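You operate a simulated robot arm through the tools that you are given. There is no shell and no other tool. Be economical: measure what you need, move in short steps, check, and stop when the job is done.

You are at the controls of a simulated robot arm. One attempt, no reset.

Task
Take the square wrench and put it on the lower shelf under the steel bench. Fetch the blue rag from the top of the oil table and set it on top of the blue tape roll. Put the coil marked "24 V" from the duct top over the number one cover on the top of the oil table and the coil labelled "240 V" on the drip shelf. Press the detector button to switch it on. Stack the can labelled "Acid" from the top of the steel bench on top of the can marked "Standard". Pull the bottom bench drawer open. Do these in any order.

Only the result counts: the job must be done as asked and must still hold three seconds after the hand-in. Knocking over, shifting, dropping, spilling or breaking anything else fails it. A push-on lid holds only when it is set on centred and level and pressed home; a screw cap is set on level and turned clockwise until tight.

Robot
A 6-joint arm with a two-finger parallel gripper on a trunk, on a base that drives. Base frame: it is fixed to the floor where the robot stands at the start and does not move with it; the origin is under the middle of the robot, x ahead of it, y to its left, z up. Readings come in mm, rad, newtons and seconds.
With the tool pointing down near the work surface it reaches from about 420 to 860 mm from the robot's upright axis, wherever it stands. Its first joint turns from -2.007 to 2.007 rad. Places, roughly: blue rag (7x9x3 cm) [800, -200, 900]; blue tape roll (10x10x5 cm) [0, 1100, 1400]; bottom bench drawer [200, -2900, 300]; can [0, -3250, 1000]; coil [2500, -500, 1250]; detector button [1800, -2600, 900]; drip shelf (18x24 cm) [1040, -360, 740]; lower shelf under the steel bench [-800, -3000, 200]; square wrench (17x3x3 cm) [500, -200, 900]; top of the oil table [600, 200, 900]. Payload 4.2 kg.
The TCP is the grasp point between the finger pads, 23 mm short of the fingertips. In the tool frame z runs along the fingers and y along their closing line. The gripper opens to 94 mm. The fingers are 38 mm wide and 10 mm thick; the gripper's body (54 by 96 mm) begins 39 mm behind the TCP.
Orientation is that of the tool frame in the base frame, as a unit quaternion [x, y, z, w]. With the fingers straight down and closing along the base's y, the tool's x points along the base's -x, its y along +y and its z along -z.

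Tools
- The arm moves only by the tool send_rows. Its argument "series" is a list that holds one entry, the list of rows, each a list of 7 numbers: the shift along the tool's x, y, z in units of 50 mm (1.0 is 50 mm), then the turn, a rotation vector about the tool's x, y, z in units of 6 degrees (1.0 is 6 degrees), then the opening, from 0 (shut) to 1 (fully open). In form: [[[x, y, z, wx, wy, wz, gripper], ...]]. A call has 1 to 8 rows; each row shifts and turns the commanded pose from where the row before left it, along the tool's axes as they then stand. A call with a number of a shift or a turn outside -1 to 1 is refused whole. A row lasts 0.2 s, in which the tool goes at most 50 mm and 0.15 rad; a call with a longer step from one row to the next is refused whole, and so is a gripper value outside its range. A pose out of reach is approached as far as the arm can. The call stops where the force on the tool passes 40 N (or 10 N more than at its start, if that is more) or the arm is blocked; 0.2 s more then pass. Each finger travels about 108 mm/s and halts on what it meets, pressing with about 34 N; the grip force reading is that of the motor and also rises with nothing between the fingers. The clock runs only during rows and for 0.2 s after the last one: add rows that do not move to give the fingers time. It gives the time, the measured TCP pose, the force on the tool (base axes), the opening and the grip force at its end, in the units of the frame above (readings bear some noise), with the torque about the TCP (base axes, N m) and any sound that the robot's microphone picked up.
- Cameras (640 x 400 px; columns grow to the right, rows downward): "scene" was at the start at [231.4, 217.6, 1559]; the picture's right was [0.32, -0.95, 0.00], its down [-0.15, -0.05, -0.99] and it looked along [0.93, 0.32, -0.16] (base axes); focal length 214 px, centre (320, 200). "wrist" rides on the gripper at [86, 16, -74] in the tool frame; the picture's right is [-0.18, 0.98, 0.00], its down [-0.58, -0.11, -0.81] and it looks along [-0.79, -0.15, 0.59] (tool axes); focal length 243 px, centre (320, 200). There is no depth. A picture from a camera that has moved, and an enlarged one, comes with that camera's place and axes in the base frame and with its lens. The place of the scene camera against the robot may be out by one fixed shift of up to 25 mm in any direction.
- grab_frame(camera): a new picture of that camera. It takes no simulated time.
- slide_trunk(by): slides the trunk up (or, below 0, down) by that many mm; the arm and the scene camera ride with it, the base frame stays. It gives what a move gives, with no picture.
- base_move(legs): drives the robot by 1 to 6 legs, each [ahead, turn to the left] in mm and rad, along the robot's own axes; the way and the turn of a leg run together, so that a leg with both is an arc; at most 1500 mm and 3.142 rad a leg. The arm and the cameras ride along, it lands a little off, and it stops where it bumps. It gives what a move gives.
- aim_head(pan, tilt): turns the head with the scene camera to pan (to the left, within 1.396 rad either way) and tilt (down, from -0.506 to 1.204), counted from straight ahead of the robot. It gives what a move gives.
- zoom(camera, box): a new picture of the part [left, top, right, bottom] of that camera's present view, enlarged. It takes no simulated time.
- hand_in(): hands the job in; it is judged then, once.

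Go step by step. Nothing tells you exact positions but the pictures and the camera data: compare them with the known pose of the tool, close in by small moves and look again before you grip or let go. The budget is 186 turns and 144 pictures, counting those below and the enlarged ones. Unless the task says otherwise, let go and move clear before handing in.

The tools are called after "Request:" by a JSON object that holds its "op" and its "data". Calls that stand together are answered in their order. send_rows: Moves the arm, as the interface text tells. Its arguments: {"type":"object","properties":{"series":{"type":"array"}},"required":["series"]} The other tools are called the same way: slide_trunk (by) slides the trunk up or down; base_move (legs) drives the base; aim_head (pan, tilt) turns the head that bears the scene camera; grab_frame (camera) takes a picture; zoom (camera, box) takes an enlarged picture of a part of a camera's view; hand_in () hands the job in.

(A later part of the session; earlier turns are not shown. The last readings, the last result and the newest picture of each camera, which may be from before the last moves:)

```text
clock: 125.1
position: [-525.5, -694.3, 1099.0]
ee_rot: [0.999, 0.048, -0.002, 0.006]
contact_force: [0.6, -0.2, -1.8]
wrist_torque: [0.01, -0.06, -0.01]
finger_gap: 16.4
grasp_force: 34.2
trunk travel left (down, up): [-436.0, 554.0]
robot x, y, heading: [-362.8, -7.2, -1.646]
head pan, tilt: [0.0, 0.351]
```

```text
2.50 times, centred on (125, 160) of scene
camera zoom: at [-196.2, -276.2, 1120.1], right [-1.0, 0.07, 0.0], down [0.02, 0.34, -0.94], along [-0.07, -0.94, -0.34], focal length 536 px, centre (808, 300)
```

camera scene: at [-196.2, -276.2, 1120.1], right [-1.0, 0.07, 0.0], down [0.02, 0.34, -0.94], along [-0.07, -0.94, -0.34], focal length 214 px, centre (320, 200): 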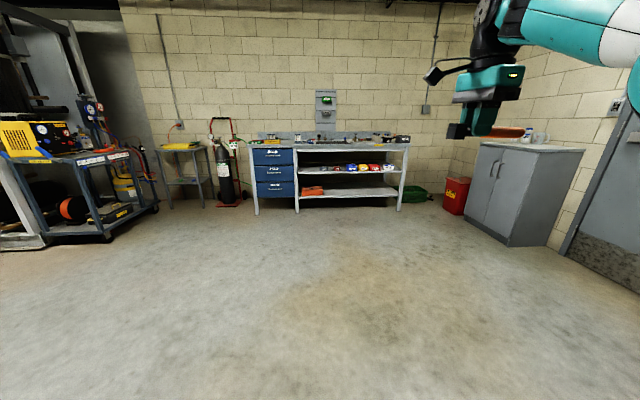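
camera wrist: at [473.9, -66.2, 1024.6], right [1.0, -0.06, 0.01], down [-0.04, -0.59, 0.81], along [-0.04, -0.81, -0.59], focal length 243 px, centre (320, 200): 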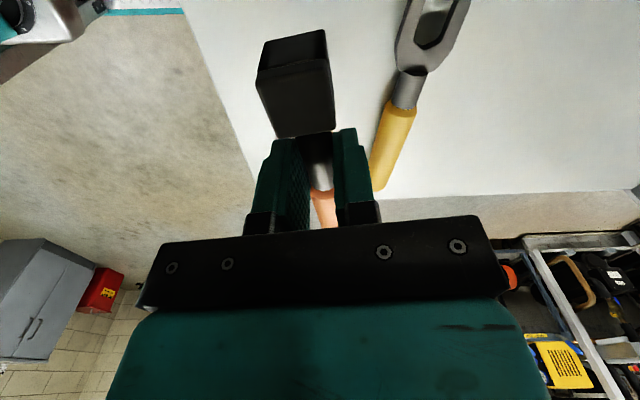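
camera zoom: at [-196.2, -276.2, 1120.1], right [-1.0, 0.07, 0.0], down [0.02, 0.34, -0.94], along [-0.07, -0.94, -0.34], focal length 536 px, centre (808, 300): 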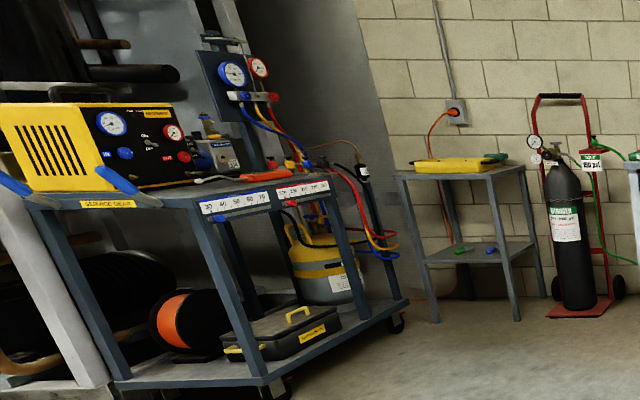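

The lower shelf's free part is around x≈-900, front edge y≈-2870, top z≈210. I drive up to about (-700, -1750) facing the bench.

Request:
{"op": "base_move", "data": {"legs": [[0, -0.121], [1500, 0], [220, 0], [0, 0.196]]}}

Request:
{"op": "send_rows", "data": {"series": [[[0, 0.6, 0, 0, 0, 0, 0], [0, 0.6, 0, -1, 0, 0, 0], [0, 0.2, 0, -1, 0, 0, 0], [0, 0, 0, -1, 0, 0, 0], [0, 0, 0, -1, 0, 0, 0], [0, 0, 0, -1, 0, 0, 0], [0, 0, 0, -1, 0, 0, 0], [0, 0, 0, -1, 0, 0, 0]]]}}

Request:
{"op": "grab_frame", "data": {"camera": "scene"}}

```text
clock: 135.2
position: [-779.0, -2425.9, 1099.3]
ee_rot: [0.996, 0.092, -0.003, 0.006]
contact_force: [-0.7, 0.5, -2.5]
wrist_torque: [-0.02, -0.03, -0.01]
finger_gap: 16.1
grasp_force: 34.0
trunk travel left (down, up): [-436.0, 554.0]
robot x, y, heading: [-681.6, -1732.1, -1.55]
head pan, tilt: [0.0, 0.351]
```

```text
clock: 137.0
position: [-767.2, -2517.3, 1119.6]
ee_rot: [0.928, 0.086, 0.03, 0.36]
contact_force: [0.0, 0.0, -2.4]
wrist_torque: [0.0, -0.07, 0.0]
finger_gap: 16.1
grasp_force: 33.6
out of reach, approached as far as the arm can: row 7, 8
trunk travel left (down, up): [-436.0, 554.0]
robot x, y, heading: [-678.8, -1733.4, -1.552]
head pan, tilt: [0.0, 0.351]
```

```text
79 pictures are left
camera scene: at [-488.7, -1980.7, 1120.2], right [-1.0, -0.02, 0.0], down [-0.01, 0.34, -0.94], along [0.02, -0.94, -0.34], focal length 214 px, centre (320, 200)
```

scene: 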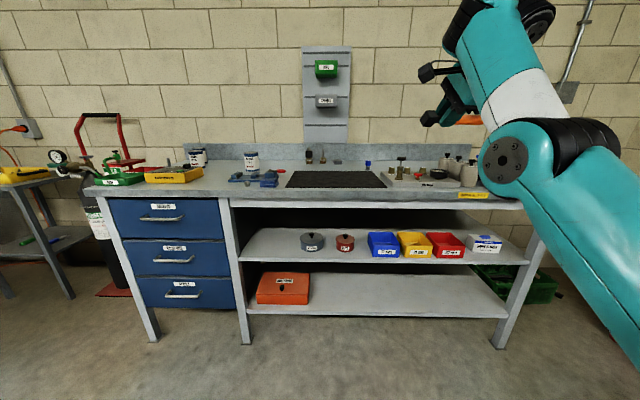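

I test how the arm behaves lowering with the tilted tool.

Request:
{"op": "send_rows", "data": {"series": [[[0, -0.6, 0.67, 0, 0, 0, 0], [0, -0.6, 0.67, 0, 0, 0, 0], [0, -0.6, 0.67, 0, 0, 0, 0], [0, -0.6, 0.67, 0, 0, 0, 0], [0, -0.6, 0.67, 0, 0, 0, 0], [0, -0.6, 0.67, 0, 0, 0, 0]]]}}

Request:
{"op": "grab_frame", "data": {"camera": "scene"}}

```text
clock: 138.4
position: [-754.4, -2525.5, 1103.6]
ee_rot: [0.934, 0.087, 0.027, 0.345]
contact_force: [0.4, -0.4, -2.5]
wrist_torque: [0.03, -0.1, 0.02]
finger_gap: 16.0
grasp_force: 33.9
out of reach, approached as far as the arm can: row 1, 2, 3, 4, 5, 6
trunk travel left (down, up): [-436.0, 554.0]
robot x, y, heading: [-680.8, -1730.8, -1.555]
head pan, tilt: [0.0, 0.351]
```

```text
78 pictures are left
camera scene: at [-488.8, -1980.9, 1120.2], right [-1.0, -0.02, 0.0], down [-0.01, 0.34, -0.94], along [0.02, -0.94, -0.34], focal length 214 px, centre (320, 200)
```

scene: 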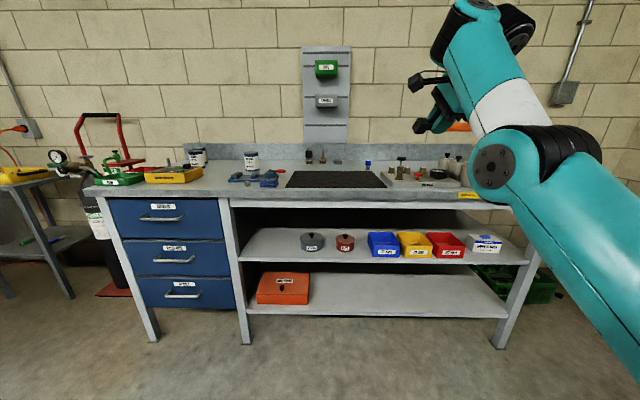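

The wrist limits force a bigger radius when reaching low, so I lower the trunk fully and then work the arm down in front of the bench.

Request:
{"op": "slide_trunk", "data": {"by": -400}}

Request:
{"op": "slide_trunk", "data": {"by": -30}}

Request:
{"op": "send_rows", "data": {"series": [[[0, 0.4, 0.36, 0, 0, 0, 0], [0, 0.4, 0.36, 0, 0, 0, 0], [0, -0.4, 0.72, 0, 0, 0, 0], [0, -0.4, 0.72, 0, 0, 0, 0], [0, -0.4, 0.72, 0, 0, 0, 0], [0, -0.4, 0.72, 0, 0, 0, 0]]]}}

Request:
{"op": "aim_head", "data": {"pan": -0.3, "tilt": 0.3}}

Request:
{"op": "grab_frame", "data": {"camera": "scene"}}

```text
clock: 142.2
position: [-754.5, -2526.0, 703.6]
ee_rot: [0.934, 0.087, 0.028, 0.347]
contact_force: [-0.1, 0.9, -2.5]
wrist_torque: [0.01, -0.06, 0.03]
finger_gap: 16.1
grasp_force: 34.3
trunk travel left (down, up): [-36.0, 954.0]
robot x, y, heading: [-679.5, -1731.6, -1.557]
head pan, tilt: [0.0, 0.351]
```

```text
clock: 143.0
position: [-754.6, -2525.3, 673.5]
ee_rot: [0.934, 0.086, 0.027, 0.345]
contact_force: [-0.1, 0.2, -2.1]
wrist_torque: [0.02, -0.07, 0.0]
finger_gap: 16.1
grasp_force: 33.8
trunk travel left (down, up): [-6.0, 984.0]
robot x, y, heading: [-681.4, -1730.9, -1.554]
head pan, tilt: [0.0, 0.351]
```

```text
clock: 144.4
position: [-688.5, -2562.0, 651.4]
ee_rot: [0.939, 0.083, 0.019, 0.333]
contact_force: [0.2, -0.6, -2.1]
wrist_torque: [0.02, -0.04, 0.0]
finger_gap: 16.2
grasp_force: 33.4
out of reach, approached as far as the arm can: row 1, 2, 3, 4, 5, 6
trunk travel left (down, up): [-6.0, 984.0]
robot x, y, heading: [-680.0, -1733.6, -1.561]
head pan, tilt: [0.0, 0.351]
```

```text
clock: 145.2
position: [-687.8, -2561.7, 650.9]
ee_rot: [0.939, 0.084, 0.019, 0.333]
contact_force: [-0.5, -0.2, -2.1]
wrist_torque: [-0.01, -0.08, -0.03]
finger_gap: 16.2
grasp_force: 33.8
trunk travel left (down, up): [-6.0, 984.0]
robot x, y, heading: [-676.8, -1730.9, -1.549]
head pan, tilt: [-0.3, 0.3]
```

```text
77 pictures are left
camera scene: at [-516.2, -1977.4, 694.9], right [-0.96, 0.28, 0.0], down [0.08, 0.28, -0.96], along [-0.27, -0.92, -0.3], focal length 214 px, centre (320, 200)
```

scene: 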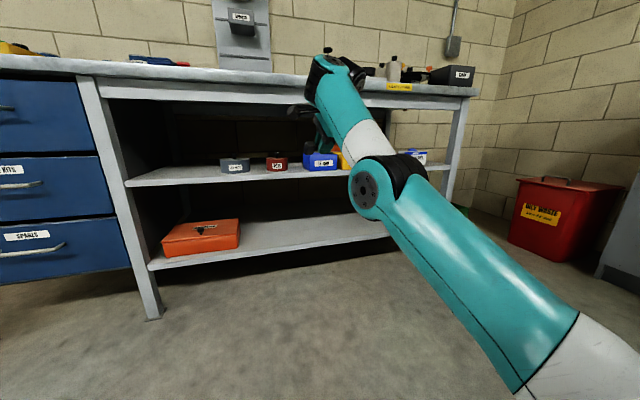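

I return the tool to vertical at this commanded low position to see whether tool-down reaches lower.

Request:
{"op": "send_rows", "data": {"series": [[[0, 0, 0, 1, 0, 0, 0], [0, 0, 0, 1, 0, 0, 0], [0, 0, 0, 1, 0, 0, 0], [0, 0, 0, 1, 0, 0, 0], [0, 0, 0, 1, 0, 0, 0], [0, 0, 0, 1, 0, 0, 0], [0, 0, 0, 1, 0, 0, 0], [0, 0, 0, 0, 0, 0, 0]]]}}

Request:
{"op": "grab_frame", "data": {"camera": "scene"}}

```text
clock: 147.0
position: [-687.2, -2497.2, 609.0]
ee_rot: [0.996, 0.089, -0.005, -0.011]
contact_force: [0.3, 0.0, -1.5]
wrist_torque: [0.01, -0.07, -0.01]
finger_gap: 16.0
grasp_force: 34.1
out of reach, approached as far as the arm can: row 3, 4, 5, 6, 7
trunk travel left (down, up): [-6.0, 984.0]
robot x, y, heading: [-677.7, -1732.9, -1.556]
head pan, tilt: [-0.3, 0.3]
```

```text
76 pictures are left
camera scene: at [-516.3, -1977.3, 694.9], right [-0.96, 0.28, 0.0], down [0.08, 0.28, -0.96], along [-0.27, -0.92, -0.3], focal length 214 px, centre (320, 200)
```

scene: 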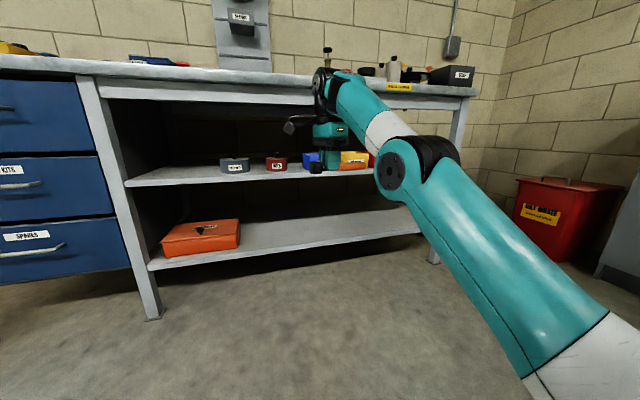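

Now tool-down at z=609. I try straight down.

Request:
{"op": "send_rows", "data": {"series": [[[0, 0, 0.8, 0, 0, 0, 0], [0, 0, 0.8, 0, 0, 0, 0], [0, 0, 0.8, 0, 0, 0, 0], [0, 0, 0.8, 0, 0, 0, 0]]]}}

Request:
{"op": "send_rows", "data": {"series": [[[0, 0.5, 0.7, 0, 0, 0, 0], [0, 0.5, 0.7, 0, 0, 0, 0], [0, 0.5, 0.7, 0, 0, 0, 0], [0, 0.5, 0.7, 0, 0, 0, 0]]]}}

```text
clock: 148.0
position: [-689.0, -2501.0, 448.6]
ee_rot: [0.996, 0.09, -0.005, -0.013]
contact_force: [-0.2, -0.2, -1.1]
wrist_torque: [-0.01, -0.04, 0.0]
finger_gap: 16.1
grasp_force: 34.0
out of reach, approached as far as the arm can: row 4
trunk travel left (down, up): [-6.0, 984.0]
robot x, y, heading: [-677.3, -1730.2, -1.552]
head pan, tilt: [-0.3, 0.3]
```

```text
clock: 149.0
position: [-673.8, -2595.6, 308.1]
ee_rot: [0.996, 0.09, -0.005, -0.011]
contact_force: [0.0, -0.3, -1.6]
wrist_torque: [0.0, -0.07, -0.03]
finger_gap: 16.1
grasp_force: 34.3
trunk travel left (down, up): [-6.0, 984.0]
robot x, y, heading: [-681.4, -1733.8, -1.55]
head pan, tilt: [-0.3, 0.3]
```

Moving out and down works (z=308). I extend a bit more and tilt forward again.

Request:
{"op": "send_rows", "data": {"series": [[[0, 0.8, 0.2, 0, 0, 0, 0], [0, 0.7, 0.1, -0.6, 0, 0, 0], [0, 0.6, 0.1, -1, 0, 0, 0], [0, 0.5, 0.2, -1, 0, 0, 0], [0, 0.4, 0.2, -1, 0, 0, 0], [0, 0.3, 0.3, -1, 0, 0, 0], [0, 0.2, 0.2, -1, 0, 0, 0]]]}}

Request:
{"op": "grab_frame", "data": {"camera": "scene"}}

```text
clock: 150.6
position: [-648.9, -2710.7, 270.1]
ee_rot: [0.956, 0.09, 0.021, 0.277]
contact_force: [0.3, 0.0, -1.8]
wrist_torque: [0.07, -0.09, 0.02]
finger_gap: 16.1
grasp_force: 34.3
out of reach, approached as far as the arm can: row 1, 2, 3, 4, 6
trunk travel left (down, up): [-6.0, 984.0]
robot x, y, heading: [-679.9, -1731.8, -1.555]
head pan, tilt: [-0.3, 0.3]
```

```text
75 pictures are left
camera scene: at [-516.3, -1977.4, 694.9], right [-0.96, 0.28, 0.0], down [0.08, 0.28, -0.96], along [-0.27, -0.92, -0.3], focal length 214 px, centre (320, 200)
```

scene: 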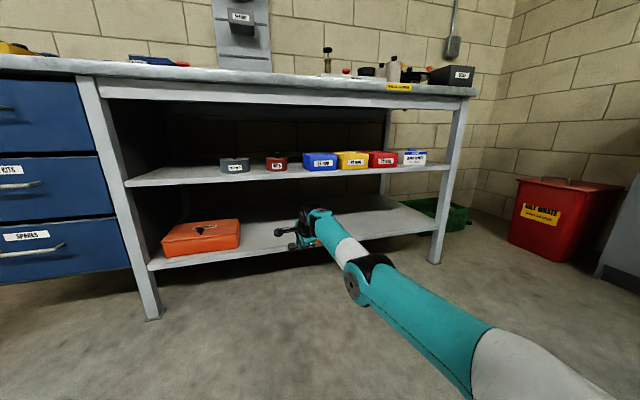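

The tilted hand is now low in front of the shelf. I check with the wrist camera.

Request:
{"op": "grab_frame", "data": {"camera": "wrist"}}

Request:
{"op": "zoom", "data": {"camera": "scene", "box": [240, 160, 440, 285]}}

```text
74 pictures are left
camera wrist: at [-569.4, -2666.6, 342.9], right [-0.03, -0.85, 0.53], down [-0.66, 0.41, 0.63], along [-0.75, -0.33, -0.57], focal length 243 px, centre (320, 200)
```

wrist: 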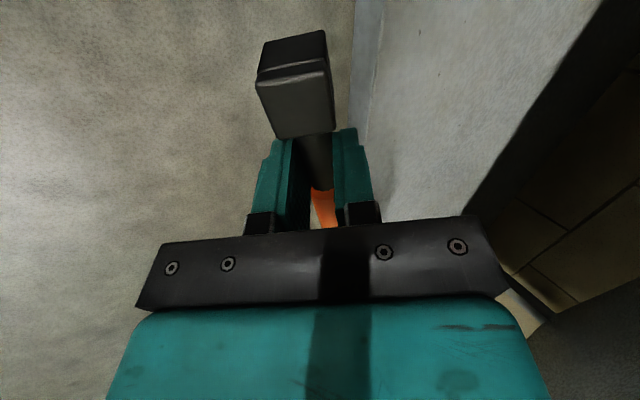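

```text
3.20 times, centred on (340, 222) of scene
camera zoom: at [-516.3, -1977.4, 694.9], right [-0.96, 0.28, 0.0], down [0.08, 0.28, -0.96], along [-0.27, -0.92, -0.3], focal length 686 px, centre (256, 128)
```

zoom: 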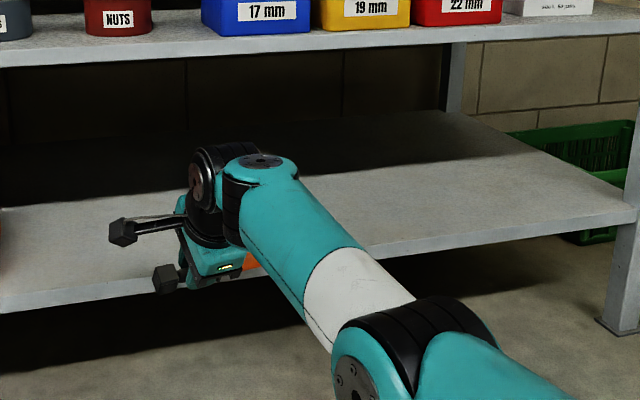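

The shelf front edge is at y≈-2798, top z≈207. I drive 165 mm forward to bring the wrench over the shelf.

Request:
{"op": "base_move", "data": {"legs": [[165, 0]]}}

Request:
{"op": "grab_frame", "data": {"camera": "wrist"}}

Request:
{"op": "grab_frame", "data": {"camera": "scene"}}

```text
clock: 152.0
position: [-648.9, -2875.4, 270.7]
ee_rot: [0.957, 0.088, 0.021, 0.276]
contact_force: [0.0, 0.1, -3.1]
wrist_torque: [0.03, 0.0, -0.02]
finger_gap: 16.1
grasp_force: 33.8
trunk travel left (down, up): [-6.0, 984.0]
robot x, y, heading: [-677.6, -1898.3, -1.557]
head pan, tilt: [-0.3, 0.3]
```

```text
72 pictures are left
camera wrist: at [-569.0, -2833.7, 342.8], right [-0.03, -0.85, 0.52], down [-0.66, 0.41, 0.63], along [-0.75, -0.33, -0.57], focal length 243 px, centre (320, 200)
```

wrist: 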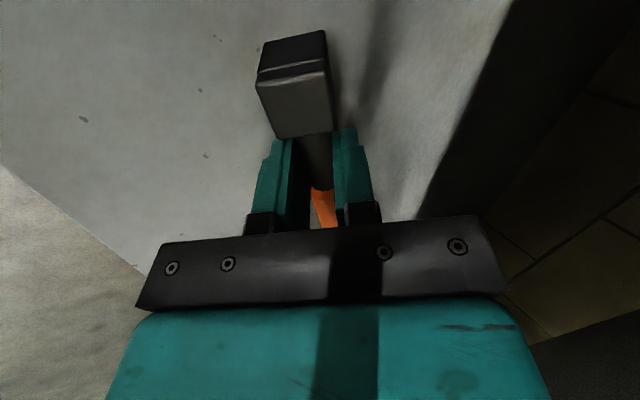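

```text
71 pictures are left
camera scene: at [-514.1, -2144.8, 694.9], right [-0.96, 0.28, 0.0], down [0.08, 0.28, -0.96], along [-0.27, -0.92, -0.3], focal length 214 px, centre (320, 200)
```

scene: 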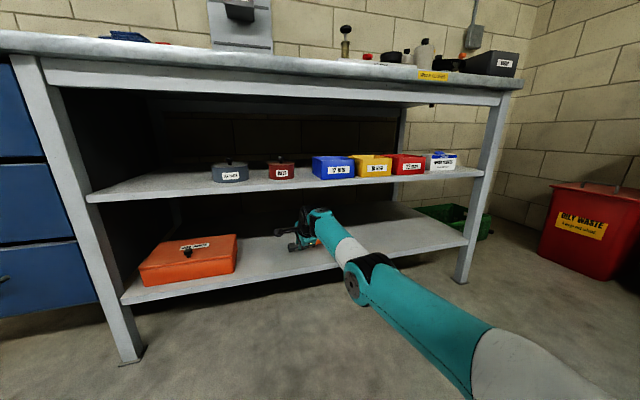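

Over the shelf now. I lower gently until contact.

Request:
{"op": "send_rows", "data": {"series": [[[0, -0.106, 0.17, 0, 0, 0, 0], [0, -0.106, 0.17, 0, 0, 0, 0], [0, -0.053, 0.085, 0, 0, 0, 0], [0, -0.032, 0.05, 0, 0, 0, 0], [0, -0.032, 0.05, 0, 0, 0, 0]]]}}

```text
clock: 152.8
position: [-648.3, -2877.7, 258.1]
ee_rot: [0.954, 0.086, 0.021, 0.285]
contact_force: [-0.6, 9.4, 11.8]
wrist_torque: [0.3, -0.38, 0.16]
finger_gap: 16.2
grasp_force: 34.1
trunk travel left (down, up): [-6.0, 984.0]
robot x, y, heading: [-675.5, -1897.9, -1.56]
head pan, tilt: [-0.3, 0.3]
stopped in row 3: the force on the tool passed its limit at 45 N (the readings are from after the stop); the commanded pose is now the measured one
```

Contact at TCP z=258. I raise 4 mm and open to release.

Request:
{"op": "send_rows", "data": {"series": [[[0, 0.045, -0.068, 0, 0, 0, 0], [0, 0, 0, 0, 0, 0, 0.22], [0, 0, 0, 0, 0, 0, 0.28], [0, 0, 0, 0, 0, 0, 0.34], [0, 0, 0, 0, 0, 0, 0.34]]]}}

Request:
{"op": "grab_frame", "data": {"camera": "wrist"}}

```text
clock: 154.0
position: [-648.9, -2878.4, 262.7]
ee_rot: [0.954, 0.087, 0.021, 0.285]
contact_force: [0.0, -4.4, 13.2]
wrist_torque: [-0.01, -0.18, -0.09]
finger_gap: 27.5
grasp_force: 0.0
trunk travel left (down, up): [-6.0, 984.0]
robot x, y, heading: [-675.5, -1895.2, -1.555]
head pan, tilt: [-0.3, 0.3]
```

```text
70 pictures are left
camera wrist: at [-568.9, -2835.2, 334.5], right [-0.03, -0.84, 0.54], down [-0.66, 0.42, 0.62], along [-0.75, -0.34, -0.57], focal length 243 px, centre (320, 200)
```

wrist: 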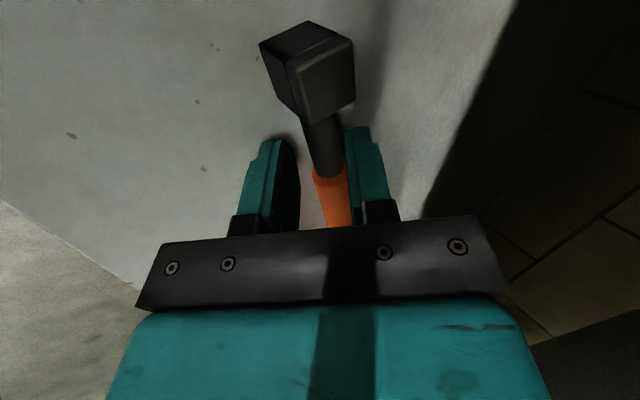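

The wrench has settled flat on the shelf. I retract along the tool axis and check.

Request:
{"op": "send_rows", "data": {"series": [[[0, 0, -0.15, 0, 0, 0, 0.34], [0, 0, -0.3, 0, 0, 0, 0.45], [0, 0, -0.5, 0, 0, 0, 0.55], [0, 0, -0.6, 0, 0, 0, 0.55], [0, 0, -0.4, 0, 0, 0, 0.55]]]}}

Request:
{"op": "grab_frame", "data": {"camera": "wrist"}}

```text
clock: 155.2
position: [-645.6, -2872.4, 326.6]
ee_rot: [0.958, 0.087, 0.02, 0.274]
contact_force: [-0.7, 0.0, -0.5]
wrist_torque: [-0.01, 0.04, -0.03]
finger_gap: 51.7
grasp_force: 0.2
out of reach, approached as far as the arm can: row 1, 2, 3, 4, 5
trunk travel left (down, up): [-6.0, 984.0]
robot x, y, heading: [-673.9, -1900.4, -1.558]
head pan, tilt: [-0.3, 0.3]
```

```text
69 pictures are left
camera wrist: at [-566.7, -2829.6, 399.9], right [-0.03, -0.85, 0.52], down [-0.66, 0.41, 0.63], along [-0.75, -0.32, -0.57], focal length 243 px, centre (320, 200)
```

wrist: 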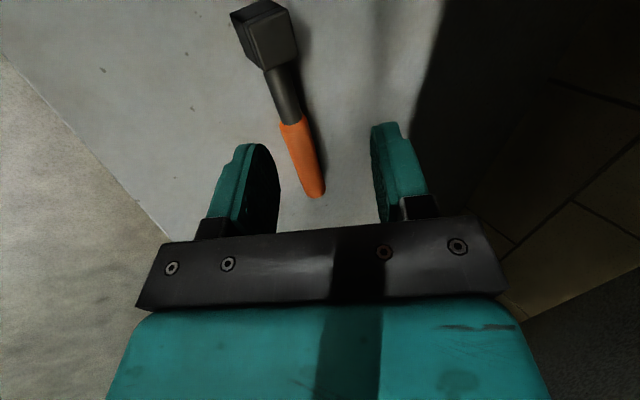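

The wrench is on the lower shelf. Next the bottom drawer: I back out and drive over in front of it.

Request:
{"op": "base_move", "data": {"legs": [[-320, 0], [0, 1.557], [810, 0], [0, -1.571]]}}

Request:
{"op": "aim_head", "data": {"pan": -0.1, "tilt": 0.25}}

Request:
{"op": "grab_frame", "data": {"camera": "scene"}}

```text
clock: 168.9
position: [159.3, -2548.1, 343.9]
ee_rot: [0.955, 0.083, 0.02, 0.283]
contact_force: [0.4, 0.3, -0.4]
wrist_torque: [-0.02, -0.01, -0.03]
finger_gap: 51.6
grasp_force: 0.0
trunk travel left (down, up): [-6.0, 984.0]
robot x, y, heading: [137.2, -1572.1, -1.567]
head pan, tilt: [-0.3, 0.3]
```

```text
clock: 169.7
position: [157.7, -2548.7, 343.1]
ee_rot: [0.955, 0.083, 0.02, 0.284]
contact_force: [-0.1, 0.0, -0.3]
wrist_torque: [0.01, 0.01, 0.0]
finger_gap: 51.9
grasp_force: 0.2
trunk travel left (down, up): [-6.0, 984.0]
robot x, y, heading: [139.4, -1572.0, -1.566]
head pan, tilt: [-0.099, 0.25]
```

```text
68 pictures are left
camera scene: at [315.0, -1824.6, 699.6], right [-1.0, 0.09, 0.0], down [0.02, 0.25, -0.97], along [-0.09, -0.96, -0.25], focal length 214 px, centre (320, 200)
```

scene: 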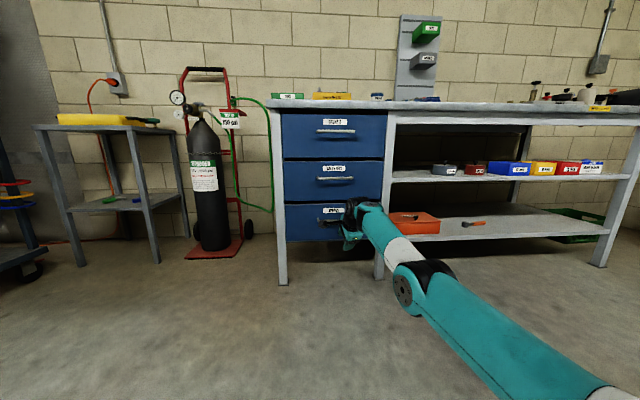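

The bottom handle appears near (164, -2765, 345). I zoom in.

Request:
{"op": "zoom", "data": {"camera": "scene", "box": [270, 160, 430, 260]}}

Request:
{"op": "grab_frame", "data": {"camera": "wrist"}}

```text
4.00 times, centred on (350, 210) of scene
camera zoom: at [315.0, -1824.6, 699.6], right [-1.0, 0.09, 0.0], down [0.02, 0.25, -0.97], along [-0.09, -0.96, -0.25], focal length 858 px, centre (200, 160)
```

zoom: 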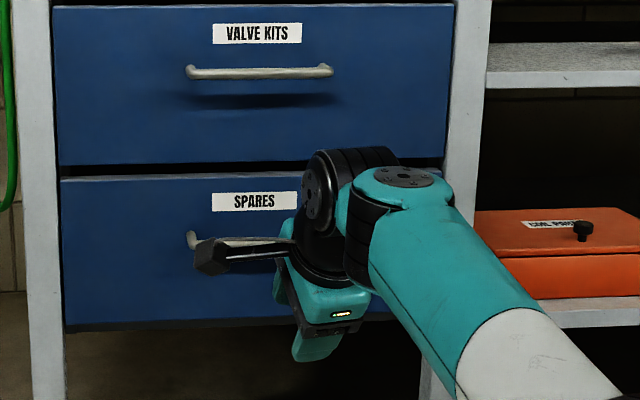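

```text
66 pictures are left
camera wrist: at [238.1, -2505.5, 415.7], right [-0.04, -0.84, 0.54], down [-0.66, 0.43, 0.62], along [-0.75, -0.33, -0.57], focal length 243 px, centre (320, 200)
```

wrist: 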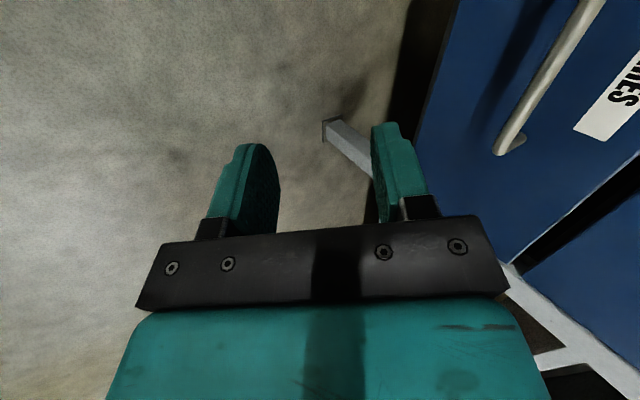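

The handle bar spans x≈60–236 at z≈338, y≈-2800. I approach: raise 50 mm, narrow the fingers and drive forward 180 mm.

Request:
{"op": "send_rows", "data": {"series": [[[0, 0.27, -0.42, 0, 0, 0, 0.35], [0, 0.27, -0.42, 0, 0, 0, 0.35]]]}}

Request:
{"op": "base_move", "data": {"legs": [[170, 0]]}}

Request:
{"op": "grab_frame", "data": {"camera": "wrist"}}

Request:
{"op": "zoom", "data": {"camera": "scene", "box": [250, 150, 450, 275]}}

```text
clock: 170.3
position: [156.2, -2541.4, 393.2]
ee_rot: [0.956, 0.083, 0.02, 0.282]
contact_force: [1.2, 0.5, 0.0]
wrist_torque: [0.01, 0.0, -0.02]
finger_gap: 32.5
grasp_force: 0.0
out of reach, approached as far as the arm can: row 2
trunk travel left (down, up): [-6.0, 984.0]
robot x, y, heading: [132.4, -1574.7, -1.563]
head pan, tilt: [-0.099, 0.25]
```

```text
clock: 171.7
position: [160.4, -2711.2, 393.5]
ee_rot: [0.955, 0.084, 0.02, 0.283]
contact_force: [-0.3, 0.5, -0.5]
wrist_torque: [0.02, 0.01, 0.0]
finger_gap: 32.9
grasp_force: 0.0
trunk travel left (down, up): [-6.0, 984.0]
robot x, y, heading: [135.8, -1743.4, -1.56]
head pan, tilt: [-0.099, 0.25]
```

```text
65 pictures are left
camera wrist: at [240.4, -2669.3, 464.7], right [-0.04, -0.84, 0.54], down [-0.66, 0.42, 0.62], along [-0.75, -0.33, -0.57], focal length 243 px, centre (320, 200)
```

wrist: 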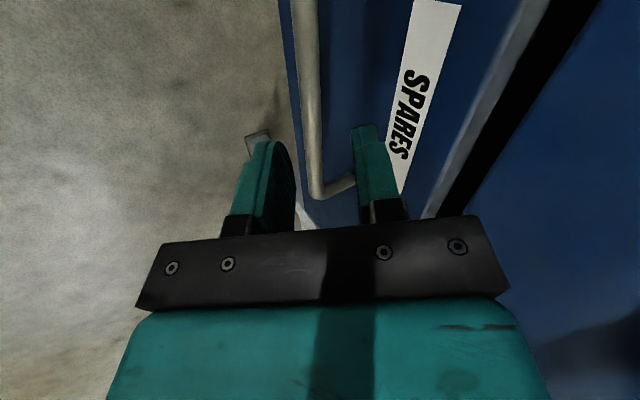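

```text
3.20 times, centred on (350, 212) of scene
camera zoom: at [317.2, -1993.8, 699.6], right [-1.0, 0.09, 0.0], down [0.02, 0.25, -0.97], along [-0.09, -0.97, -0.25], focal length 686 px, centre (224, 160)
```

zoom: 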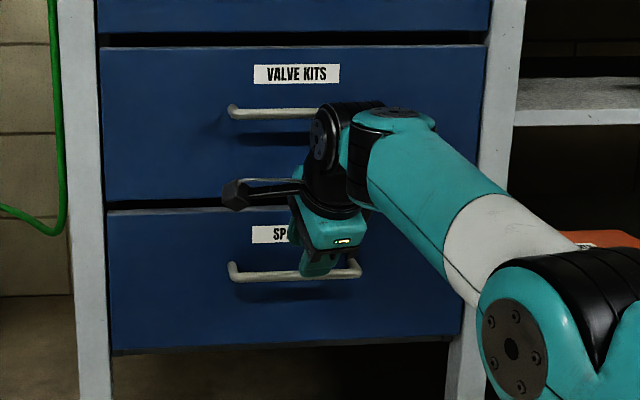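

Triangulating two wrist views puts the bar at y≈-2732, z≈352 with ~30 mm standoff. I shift -5 mm, narrow to 24 mm, advance 37 mm and close.

Request:
{"op": "send_rows", "data": {"series": [[[0, -0.1, 0, 0, 0, 0, 0.26], [0, 0, 0.25, 0, 0, 0, 0.26], [0, 0, 0.25, 0, 0, 0, 0.26], [0, 0, 0.24, 0, 0, 0, 0.26]]]}}

Request:
{"op": "grab_frame", "data": {"camera": "wrist"}}

```text
clock: 172.7
position: [161.5, -2717.0, 363.2]
ee_rot: [0.953, 0.084, 0.021, 0.289]
contact_force: [-0.3, -1.8, 18.2]
wrist_torque: [-0.45, -0.45, -0.05]
finger_gap: 28.4
grasp_force: 5.2
out of reach, approached as far as the arm can: row 3, 4
trunk travel left (down, up): [-6.0, 984.0]
robot x, y, heading: [137.0, -1742.6, -1.56]
head pan, tilt: [-0.099, 0.25]
```

```text
63 pictures are left
camera wrist: at [240.2, -2674.0, 435.3], right [-0.04, -0.84, 0.55], down [-0.66, 0.43, 0.62], along [-0.75, -0.34, -0.57], focal length 243 px, centre (320, 200)
```

wrist: 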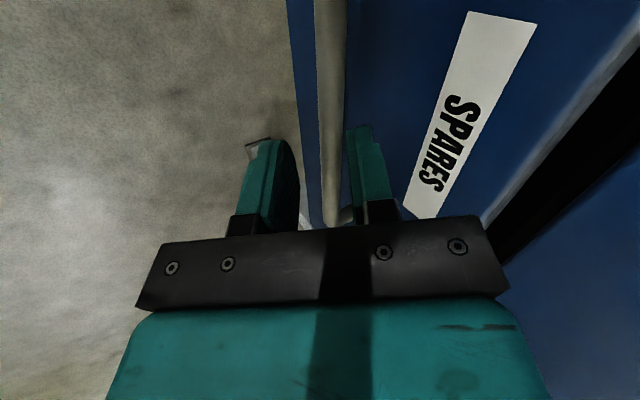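

The bar is between the fingers. I close on it.

Request:
{"op": "send_rows", "data": {"series": [[[0, 0, 0, 0, 0, 0, 0], [0, 0, 0, 0, 0, 0, 0], [0, 0, 0, 0, 0, 0, 0]]]}}

Request:
{"op": "grab_frame", "data": {"camera": "wrist"}}

```text
clock: 173.5
position: [162.0, -2718.2, 366.1]
ee_rot: [0.953, 0.083, 0.022, 0.29]
contact_force: [5.8, -3.2, 36.1]
wrist_torque: [-0.43, -1.2, -1.67]
finger_gap: 16.9
grasp_force: 44.8
trunk travel left (down, up): [-6.0, 984.0]
robot x, y, heading: [141.5, -1744.7, -1.559]
head pan, tilt: [-0.099, 0.25]
```

```text
62 pictures are left
camera wrist: at [241.0, -2673.7, 437.8], right [-0.04, -0.83, 0.55], down [-0.66, 0.43, 0.61], along [-0.75, -0.34, -0.57], focal length 243 px, centre (320, 200)
```

wrist: 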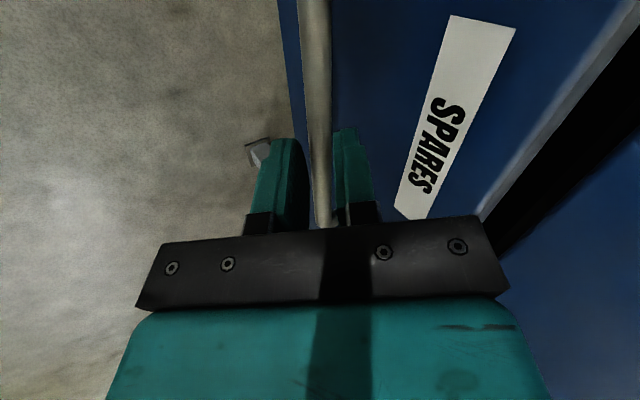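

Gripped the handle. I pull by backing the base up.

Request:
{"op": "base_move", "data": {"legs": [[-120, 0]]}}

Request:
{"op": "zoom", "data": {"camera": "scene", "box": [230, 100, 470, 250]}}

```text
clock: 174.8
position: [160.6, -2598.6, 365.8]
ee_rot: [0.953, 0.086, 0.021, 0.291]
contact_force: [29.5, -0.5, 35.3]
wrist_torque: [-0.49, -1.97, -0.9]
finger_gap: 17.2
grasp_force: 44.7
trunk travel left (down, up): [-6.0, 984.0]
robot x, y, heading: [136.0, -1625.6, -1.56]
head pan, tilt: [-0.099, 0.25]
```

```text
2.67 times, centred on (350, 175) of scene
camera zoom: at [316.3, -1874.3, 700.0], right [-1.0, 0.09, 0.0], down [0.02, 0.24, -0.97], along [-0.09, -0.97, -0.25], focal length 572 px, centre (240, 267)
```

zoom: 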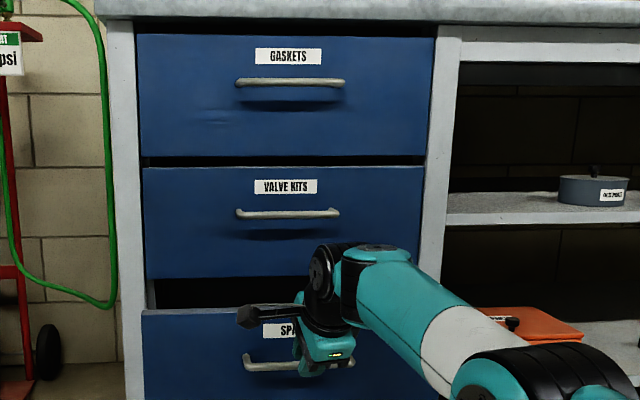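

The drawer is opening. I pull another 90 mm.

Request:
{"op": "base_move", "data": {"legs": [[-90, 0]]}}

Request:
{"op": "send_rows", "data": {"series": [[[0, 0, 0, 0, 0, 0, 0.15], [0, 0, 0, 0, 0, 0, 0.3], [0, 0, 0, 0, 0, 0, 0.3], [0, 0, -0.3, 0, 0, 0, 0.3], [0, 0, -0.5, 0, 0, 0, 0.3], [0, 0, -0.6, 0, 0, 0, 0.3]]]}}

Request:
{"op": "grab_frame", "data": {"camera": "wrist"}}

```text
clock: 175.8
position: [162.2, -2509.2, 366.2]
ee_rot: [0.952, 0.089, 0.023, 0.292]
contact_force: [33.4, -1.8, 11.6]
wrist_torque: [-0.15, -1.95, -0.98]
finger_gap: 17.4
grasp_force: 45.2
trunk travel left (down, up): [-6.0, 984.0]
robot x, y, heading: [135.5, -1532.7, -1.559]
head pan, tilt: [-0.099, 0.25]
```

```text
clock: 177.2
position: [157.1, -2470.9, 421.5]
ee_rot: [0.952, 0.089, 0.023, 0.291]
contact_force: [0.2, 0.5, -0.5]
wrist_torque: [-0.02, 0.0, 0.0]
finger_gap: 28.3
grasp_force: 0.1
trunk travel left (down, up): [-6.0, 984.0]
robot x, y, heading: [133.0, -1538.0, -1.559]
head pan, tilt: [-0.099, 0.25]
```

```text
60 pictures are left
camera wrist: at [235.3, -2425.7, 493.8], right [-0.03, -0.84, 0.55], down [-0.67, 0.43, 0.61], along [-0.75, -0.35, -0.57], focal length 243 px, centre (320, 200)
```

wrist: 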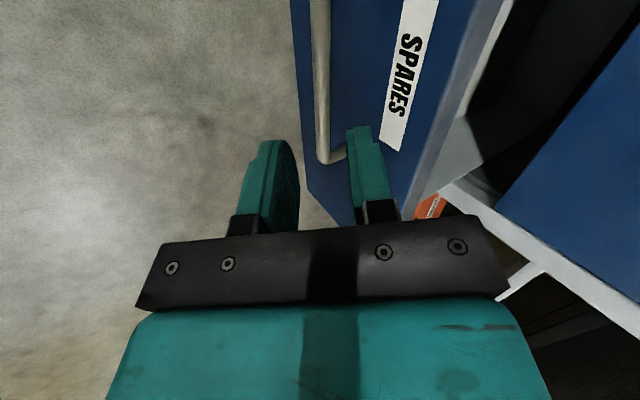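

The drawer is open about 210 mm and released. Now I back off, raise the trunk and look at the cans on the bench top.

Request:
{"op": "base_move", "data": {"legs": [[-150, 0]]}}

Request:
{"op": "slide_trunk", "data": {"by": 400}}

Request:
{"op": "slide_trunk", "data": {"by": 250}}

Request:
{"op": "aim_head", "data": {"pan": 0.0, "tilt": 0.3}}

Request:
{"op": "grab_frame", "data": {"camera": "scene"}}

Request:
{"op": "zoom", "data": {"camera": "scene", "box": [240, 120, 400, 220]}}

```text
clock: 178.6
position: [150.9, -2320.0, 423.4]
ee_rot: [0.953, 0.086, 0.022, 0.291]
contact_force: [-0.1, 0.6, -0.4]
wrist_torque: [-0.02, 0.02, 0.01]
finger_gap: 28.2
grasp_force: 0.0
trunk travel left (down, up): [-6.0, 984.0]
robot x, y, heading: [133.5, -1383.3, -1.568]
head pan, tilt: [-0.099, 0.25]
```

```text
clock: 182.5
position: [149.2, -2318.3, 822.7]
ee_rot: [0.952, 0.085, 0.022, 0.292]
contact_force: [0.2, 0.2, -0.9]
wrist_torque: [0.0, -0.03, 0.02]
finger_gap: 28.2
grasp_force: 0.0
trunk travel left (down, up): [-406.0, 584.0]
robot x, y, heading: [132.7, -1383.6, -1.561]
head pan, tilt: [-0.099, 0.25]
```

```text
clock: 185.0
position: [149.1, -2319.6, 1072.2]
ee_rot: [0.953, 0.085, 0.021, 0.291]
contact_force: [-0.2, -0.2, -0.4]
wrist_torque: [0.01, 0.04, 0.05]
finger_gap: 28.1
grasp_force: 0.1
trunk travel left (down, up): [-656.0, 334.0]
robot x, y, heading: [132.9, -1384.0, -1.57]
head pan, tilt: [-0.099, 0.25]
```

```text
clock: 185.7
position: [151.1, -2319.3, 1071.8]
ee_rot: [0.952, 0.085, 0.021, 0.292]
contact_force: [-1.0, 0.1, 0.2]
wrist_torque: [0.02, 0.03, 0.0]
finger_gap: 28.3
grasp_force: 0.0
trunk travel left (down, up): [-656.0, 334.0]
robot x, y, heading: [135.8, -1386.7, -1.562]
head pan, tilt: [0.0, 0.3]
```

```text
59 pictures are left
camera scene: at [321.9, -1635.7, 1344.9], right [-1.0, 0.0, 0.0], down [0.0, 0.3, -0.96], along [0.0, -0.96, -0.3], focal length 214 px, centre (320, 200)
```

scene: 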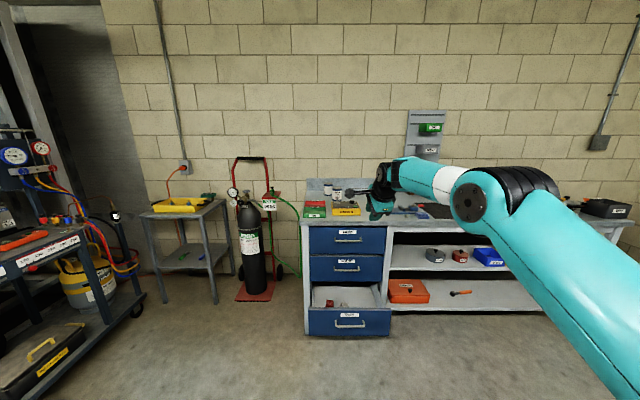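

```text
4.00 times, centred on (320, 170) of scene
camera zoom: at [321.9, -1635.7, 1344.9], right [-1.0, 0.0, 0.0], down [0.0, 0.3, -0.96], along [0.0, -0.96, -0.3], focal length 858 px, centre (320, 320)
```

zoom: 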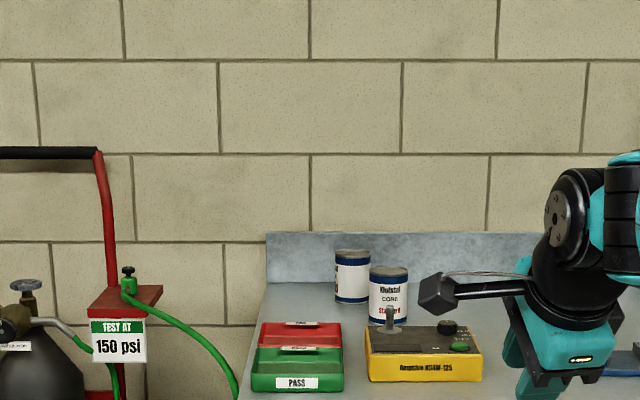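

I see "Standard" on the front can near (206, -3050); another can stands behind it and a third is hidden by the arm. I move the arm aside and zoom.

Request:
{"op": "send_rows", "data": {"series": [[[-0.9, 0, 0, 0.6, 0, 0, 0.5], [-0.9, 0, 0, 0.8, 0, 0, 1], [-0.9, 0, 0, 0.8, 0, 0, 1], [-0.9, 0, 0, 0.8, 0, 0, 1], [-0.9, 0, 0, 0.8, 0, 0, 1], [-0.9, 0, 0, 0.8, 0, 0, 1], [-0.9, 0, 0, 0.8, 0, 0, 1]]]}}

Request:
{"op": "zoom", "data": {"camera": "scene", "box": [310, 165, 430, 240]}}

```text
clock: 187.3
position: [-140.0, -2236.7, 1053.0]
ee_rot: [0.996, 0.089, -0.004, 0.015]
contact_force: [0.1, 0.1, 1.2]
wrist_torque: [-0.01, -0.04, 0.01]
finger_gap: 94.0
grasp_force: 0.0
out of reach, approached as far as the arm can: row 2, 3, 4, 5, 6, 7
trunk travel left (down, up): [-656.0, 334.0]
robot x, y, heading: [138.1, -1383.4, -1.564]
head pan, tilt: [0.0, 0.3]
```

```text
5.33 times, centred on (370, 202) of scene
camera zoom: at [322.1, -1634.8, 1345.2], right [-1.0, 0.0, 0.0], down [0.0, 0.3, -0.96], along [0.0, -0.96, -0.3], focal length 1144 px, centre (53, 187)
```

zoom: 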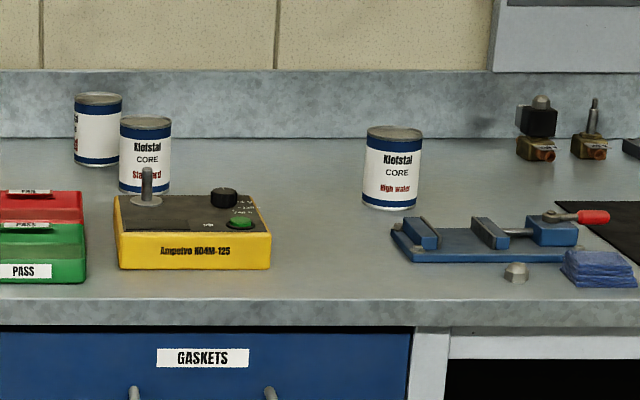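

The cans read "Standard" (front-left, ≈(192,-3170)), "High water" (right), so the back-left one near (255,-3308) should be "Acid". I move the base closer, keeping clear of the open drawer.

Request:
{"op": "base_move", "data": {"legs": [[0, 0.166], [700, 0]]}}

Request:
{"op": "aim_head", "data": {"pan": 0.0, "tilt": 0.6}}

Request:
{"op": "grab_frame", "data": {"camera": "scene"}}

```text
clock: 191.8
position: [105.5, -2961.7, 1051.3]
ee_rot: [0.986, 0.164, -0.003, 0.014]
contact_force: [0.1, -0.3, 0.2]
wrist_torque: [-0.01, -0.01, -0.01]
finger_gap: 93.7
grasp_force: 0.0
trunk travel left (down, up): [-656.0, 334.0]
robot x, y, heading: [246.1, -2077.6, -1.415]
head pan, tilt: [0.0, 0.3]
```

```text
clock: 192.6
position: [107.1, -2962.1, 1050.7]
ee_rot: [0.986, 0.165, -0.001, 0.014]
contact_force: [-0.7, 0.3, 0.0]
wrist_torque: [0.02, 0.03, 0.01]
finger_gap: 94.0
grasp_force: 0.1
trunk travel left (down, up): [-656.0, 334.0]
robot x, y, heading: [246.4, -2080.4, -1.417]
head pan, tilt: [0.0, 0.6]
```

```text
56 pictures are left
camera scene: at [468.2, -2290.9, 1317.5], right [-0.99, -0.16, 0.0], down [-0.09, 0.56, -0.83], along [0.13, -0.82, -0.56], focal length 214 px, centre (320, 200)
```

scene: 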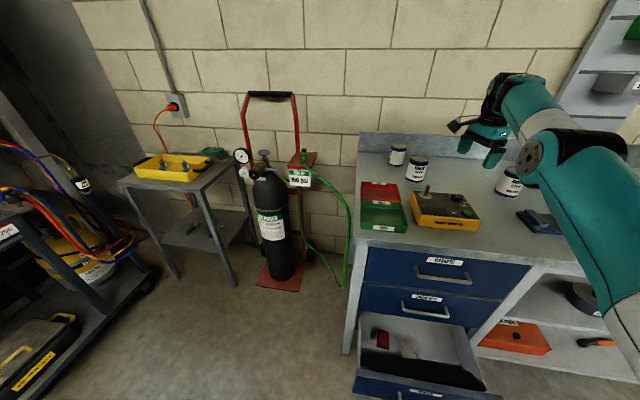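

I drive 190 mm further at this heading.

Request:
{"op": "base_move", "data": {"legs": [[190, 0]]}}

Request:
{"op": "send_rows", "data": {"series": [[[0.8, 0.4, 0, 0, 0, 0, 1], [0.8, 0.4, 0, 0, 0, 0, 1], [0, 0, 0, 0, 0, 0, 1]]]}}

Request:
{"op": "grab_frame", "data": {"camera": "wrist"}}

Request:
{"op": "zoom", "data": {"camera": "scene", "box": [330, 100, 530, 225]}}

```text
clock: 194.2
position: [134.6, -3146.1, 1050.4]
ee_rot: [0.986, 0.165, -0.002, 0.014]
contact_force: [0.3, 0.2, 0.5]
wrist_torque: [-0.01, 0.01, -0.01]
finger_gap: 93.9
grasp_force: 0.1
trunk travel left (down, up): [-656.0, 334.0]
robot x, y, heading: [276.2, -2260.4, -1.419]
head pan, tilt: [0.0, 0.6]
```

```text
clock: 194.9
position: [226.9, -3151.3, 1051.2]
ee_rot: [0.986, 0.165, -0.003, 0.016]
contact_force: [1.0, -0.2, 0.0]
wrist_torque: [0.04, 0.02, -0.02]
finger_gap: 93.9
grasp_force: 0.0
out of reach, approached as far as the arm can: row 2
trunk travel left (down, up): [-656.0, 334.0]
robot x, y, heading: [274.9, -2257.6, -1.413]
head pan, tilt: [0.0, 0.6]
```

```text
55 pictures are left
camera wrist: at [311.8, -3134.5, 1126.4], right [0.14, -0.99, 0.03], down [-0.59, -0.06, 0.81], along [-0.8, -0.13, -0.59], focal length 243 px, centre (320, 200)
```

wrist: 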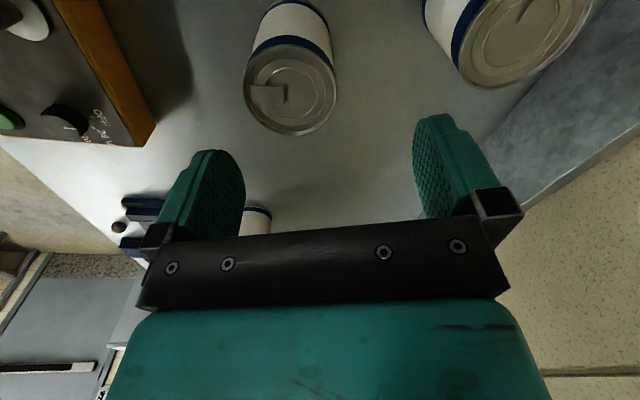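

```text
3.20 times, centred on (430, 162) of scene
camera zoom: at [497.2, -2474.3, 1317.4], right [-0.99, -0.16, 0.0], down [-0.09, 0.56, -0.83], along [0.13, -0.81, -0.56], focal length 686 px, centre (-32, 320)
```

zoom: 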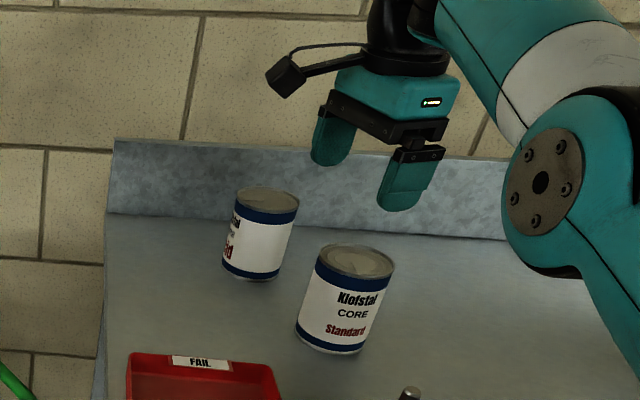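

Wrist + scene give Standard ≈(217,-3132), Acid ≈(271,-3272), lids at z≈960. I need ~100 mm more reach, so I check the clearance between my column and the open drawer.

Request:
{"op": "aim_head", "data": {"pan": -0.75, "tilt": 1.2}}

Request:
{"op": "grab_frame", "data": {"camera": "scene"}}

```text
clock: 196.1
position: [225.6, -3150.4, 1048.9]
ee_rot: [0.986, 0.166, -0.002, 0.014]
contact_force: [-0.4, 0.3, -0.1]
wrist_torque: [-0.02, -0.01, 0.01]
finger_gap: 93.9
grasp_force: 0.1
trunk travel left (down, up): [-656.0, 334.0]
robot x, y, heading: [277.7, -2262.2, -1.419]
head pan, tilt: [-0.75, 1.201]
```

```text
53 pictures are left
camera scene: at [452.1, -2433.4, 1272.9], right [-0.83, 0.56, 0.0], down [0.52, 0.77, -0.36], along [-0.2, -0.3, -0.93], focal length 214 px, centre (320, 200)
```

scene: 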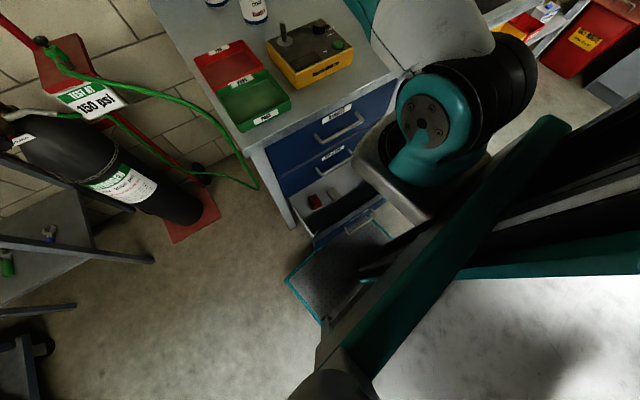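

The deck passes under the drawer and the mast stays behind, so there is room. I drive 95 mm forward and look with the wrist camera.

Request:
{"op": "base_move", "data": {"legs": [[95, 0]]}}

Request:
{"op": "grab_frame", "data": {"camera": "wrist"}}

```text
clock: 197.2
position: [238.8, -3244.2, 1050.8]
ee_rot: [0.987, 0.163, -0.002, 0.015]
contact_force: [0.1, -0.3, 0.5]
wrist_torque: [0.04, 0.01, -0.02]
finger_gap: 93.9
grasp_force: 0.0
trunk travel left (down, up): [-656.0, 334.0]
robot x, y, heading: [287.2, -2354.0, -1.415]
head pan, tilt: [-0.75, 1.201]
```

```text
52 pictures are left
camera wrist: at [324.7, -3229.2, 1126.2], right [0.14, -0.99, 0.03], down [-0.59, -0.06, 0.81], along [-0.8, -0.13, -0.59], focal length 243 px, centre (320, 200)
```

wrist: 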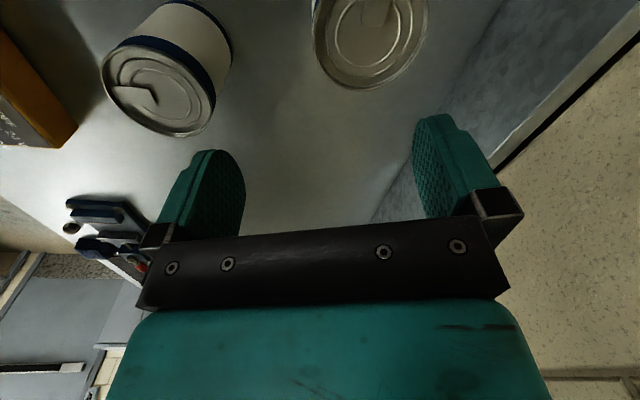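

Consistent: Acid at (271,-3272), Standard at (216,-3133), lids at z≈960. I raise the trunk and lower the arm to gain reach, then centre over Acid.

Request:
{"op": "slide_trunk", "data": {"by": 120}}

Request:
{"op": "send_rows", "data": {"series": [[[0, 0, 0.6, 0, 0, 0, 1], [0, 0, 0.6, 0, 0, 0, 1], [0, 0, 0.6, 0, 0, 0, 1], [0, 0, 0.5, 0, 0, 0, 1], [0.21, 0.37, 0, 0, 0, 0, 1], [0.21, 0.37, 0, 0, 0, 0, 1], [0, 0, 0, 0, 0, 0, 1]]]}}

Request:
{"op": "grab_frame", "data": {"camera": "wrist"}}

```text
clock: 198.7
position: [239.1, -3245.1, 1171.1]
ee_rot: [0.986, 0.163, -0.003, 0.015]
contact_force: [0.3, -1.3, 0.0]
wrist_torque: [-0.02, -0.02, 0.0]
finger_gap: 94.0
grasp_force: 0.1
trunk travel left (down, up): [-776.0, 214.0]
robot x, y, heading: [292.9, -2358.5, -1.415]
head pan, tilt: [-0.75, 1.201]
```

```text
clock: 200.3
position: [274.8, -3260.8, 1056.0]
ee_rot: [0.987, 0.163, -0.002, 0.014]
contact_force: [-0.5, 1.0, 1.4]
wrist_torque: [-0.01, 0.01, 0.03]
finger_gap: 93.9
grasp_force: 0.0
out of reach, approached as far as the arm can: row 6
trunk travel left (down, up): [-776.0, 214.0]
robot x, y, heading: [291.1, -2351.5, -1.409]
head pan, tilt: [-0.75, 1.201]
```

```text
51 pictures are left
camera wrist: at [360.3, -3245.2, 1131.0], right [0.14, -0.99, 0.03], down [-0.59, -0.06, 0.81], along [-0.8, -0.13, -0.59], focal length 243 px, centre (320, 200)
```

wrist: 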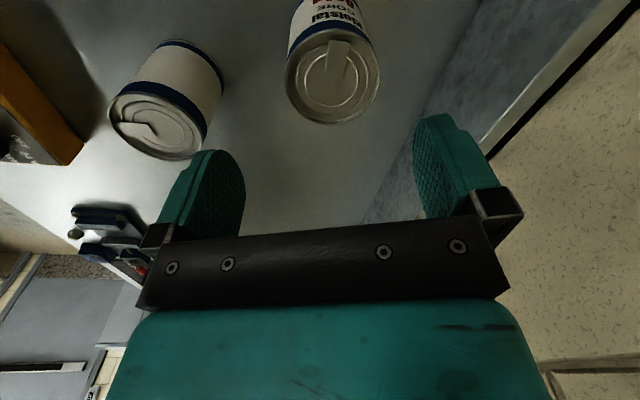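

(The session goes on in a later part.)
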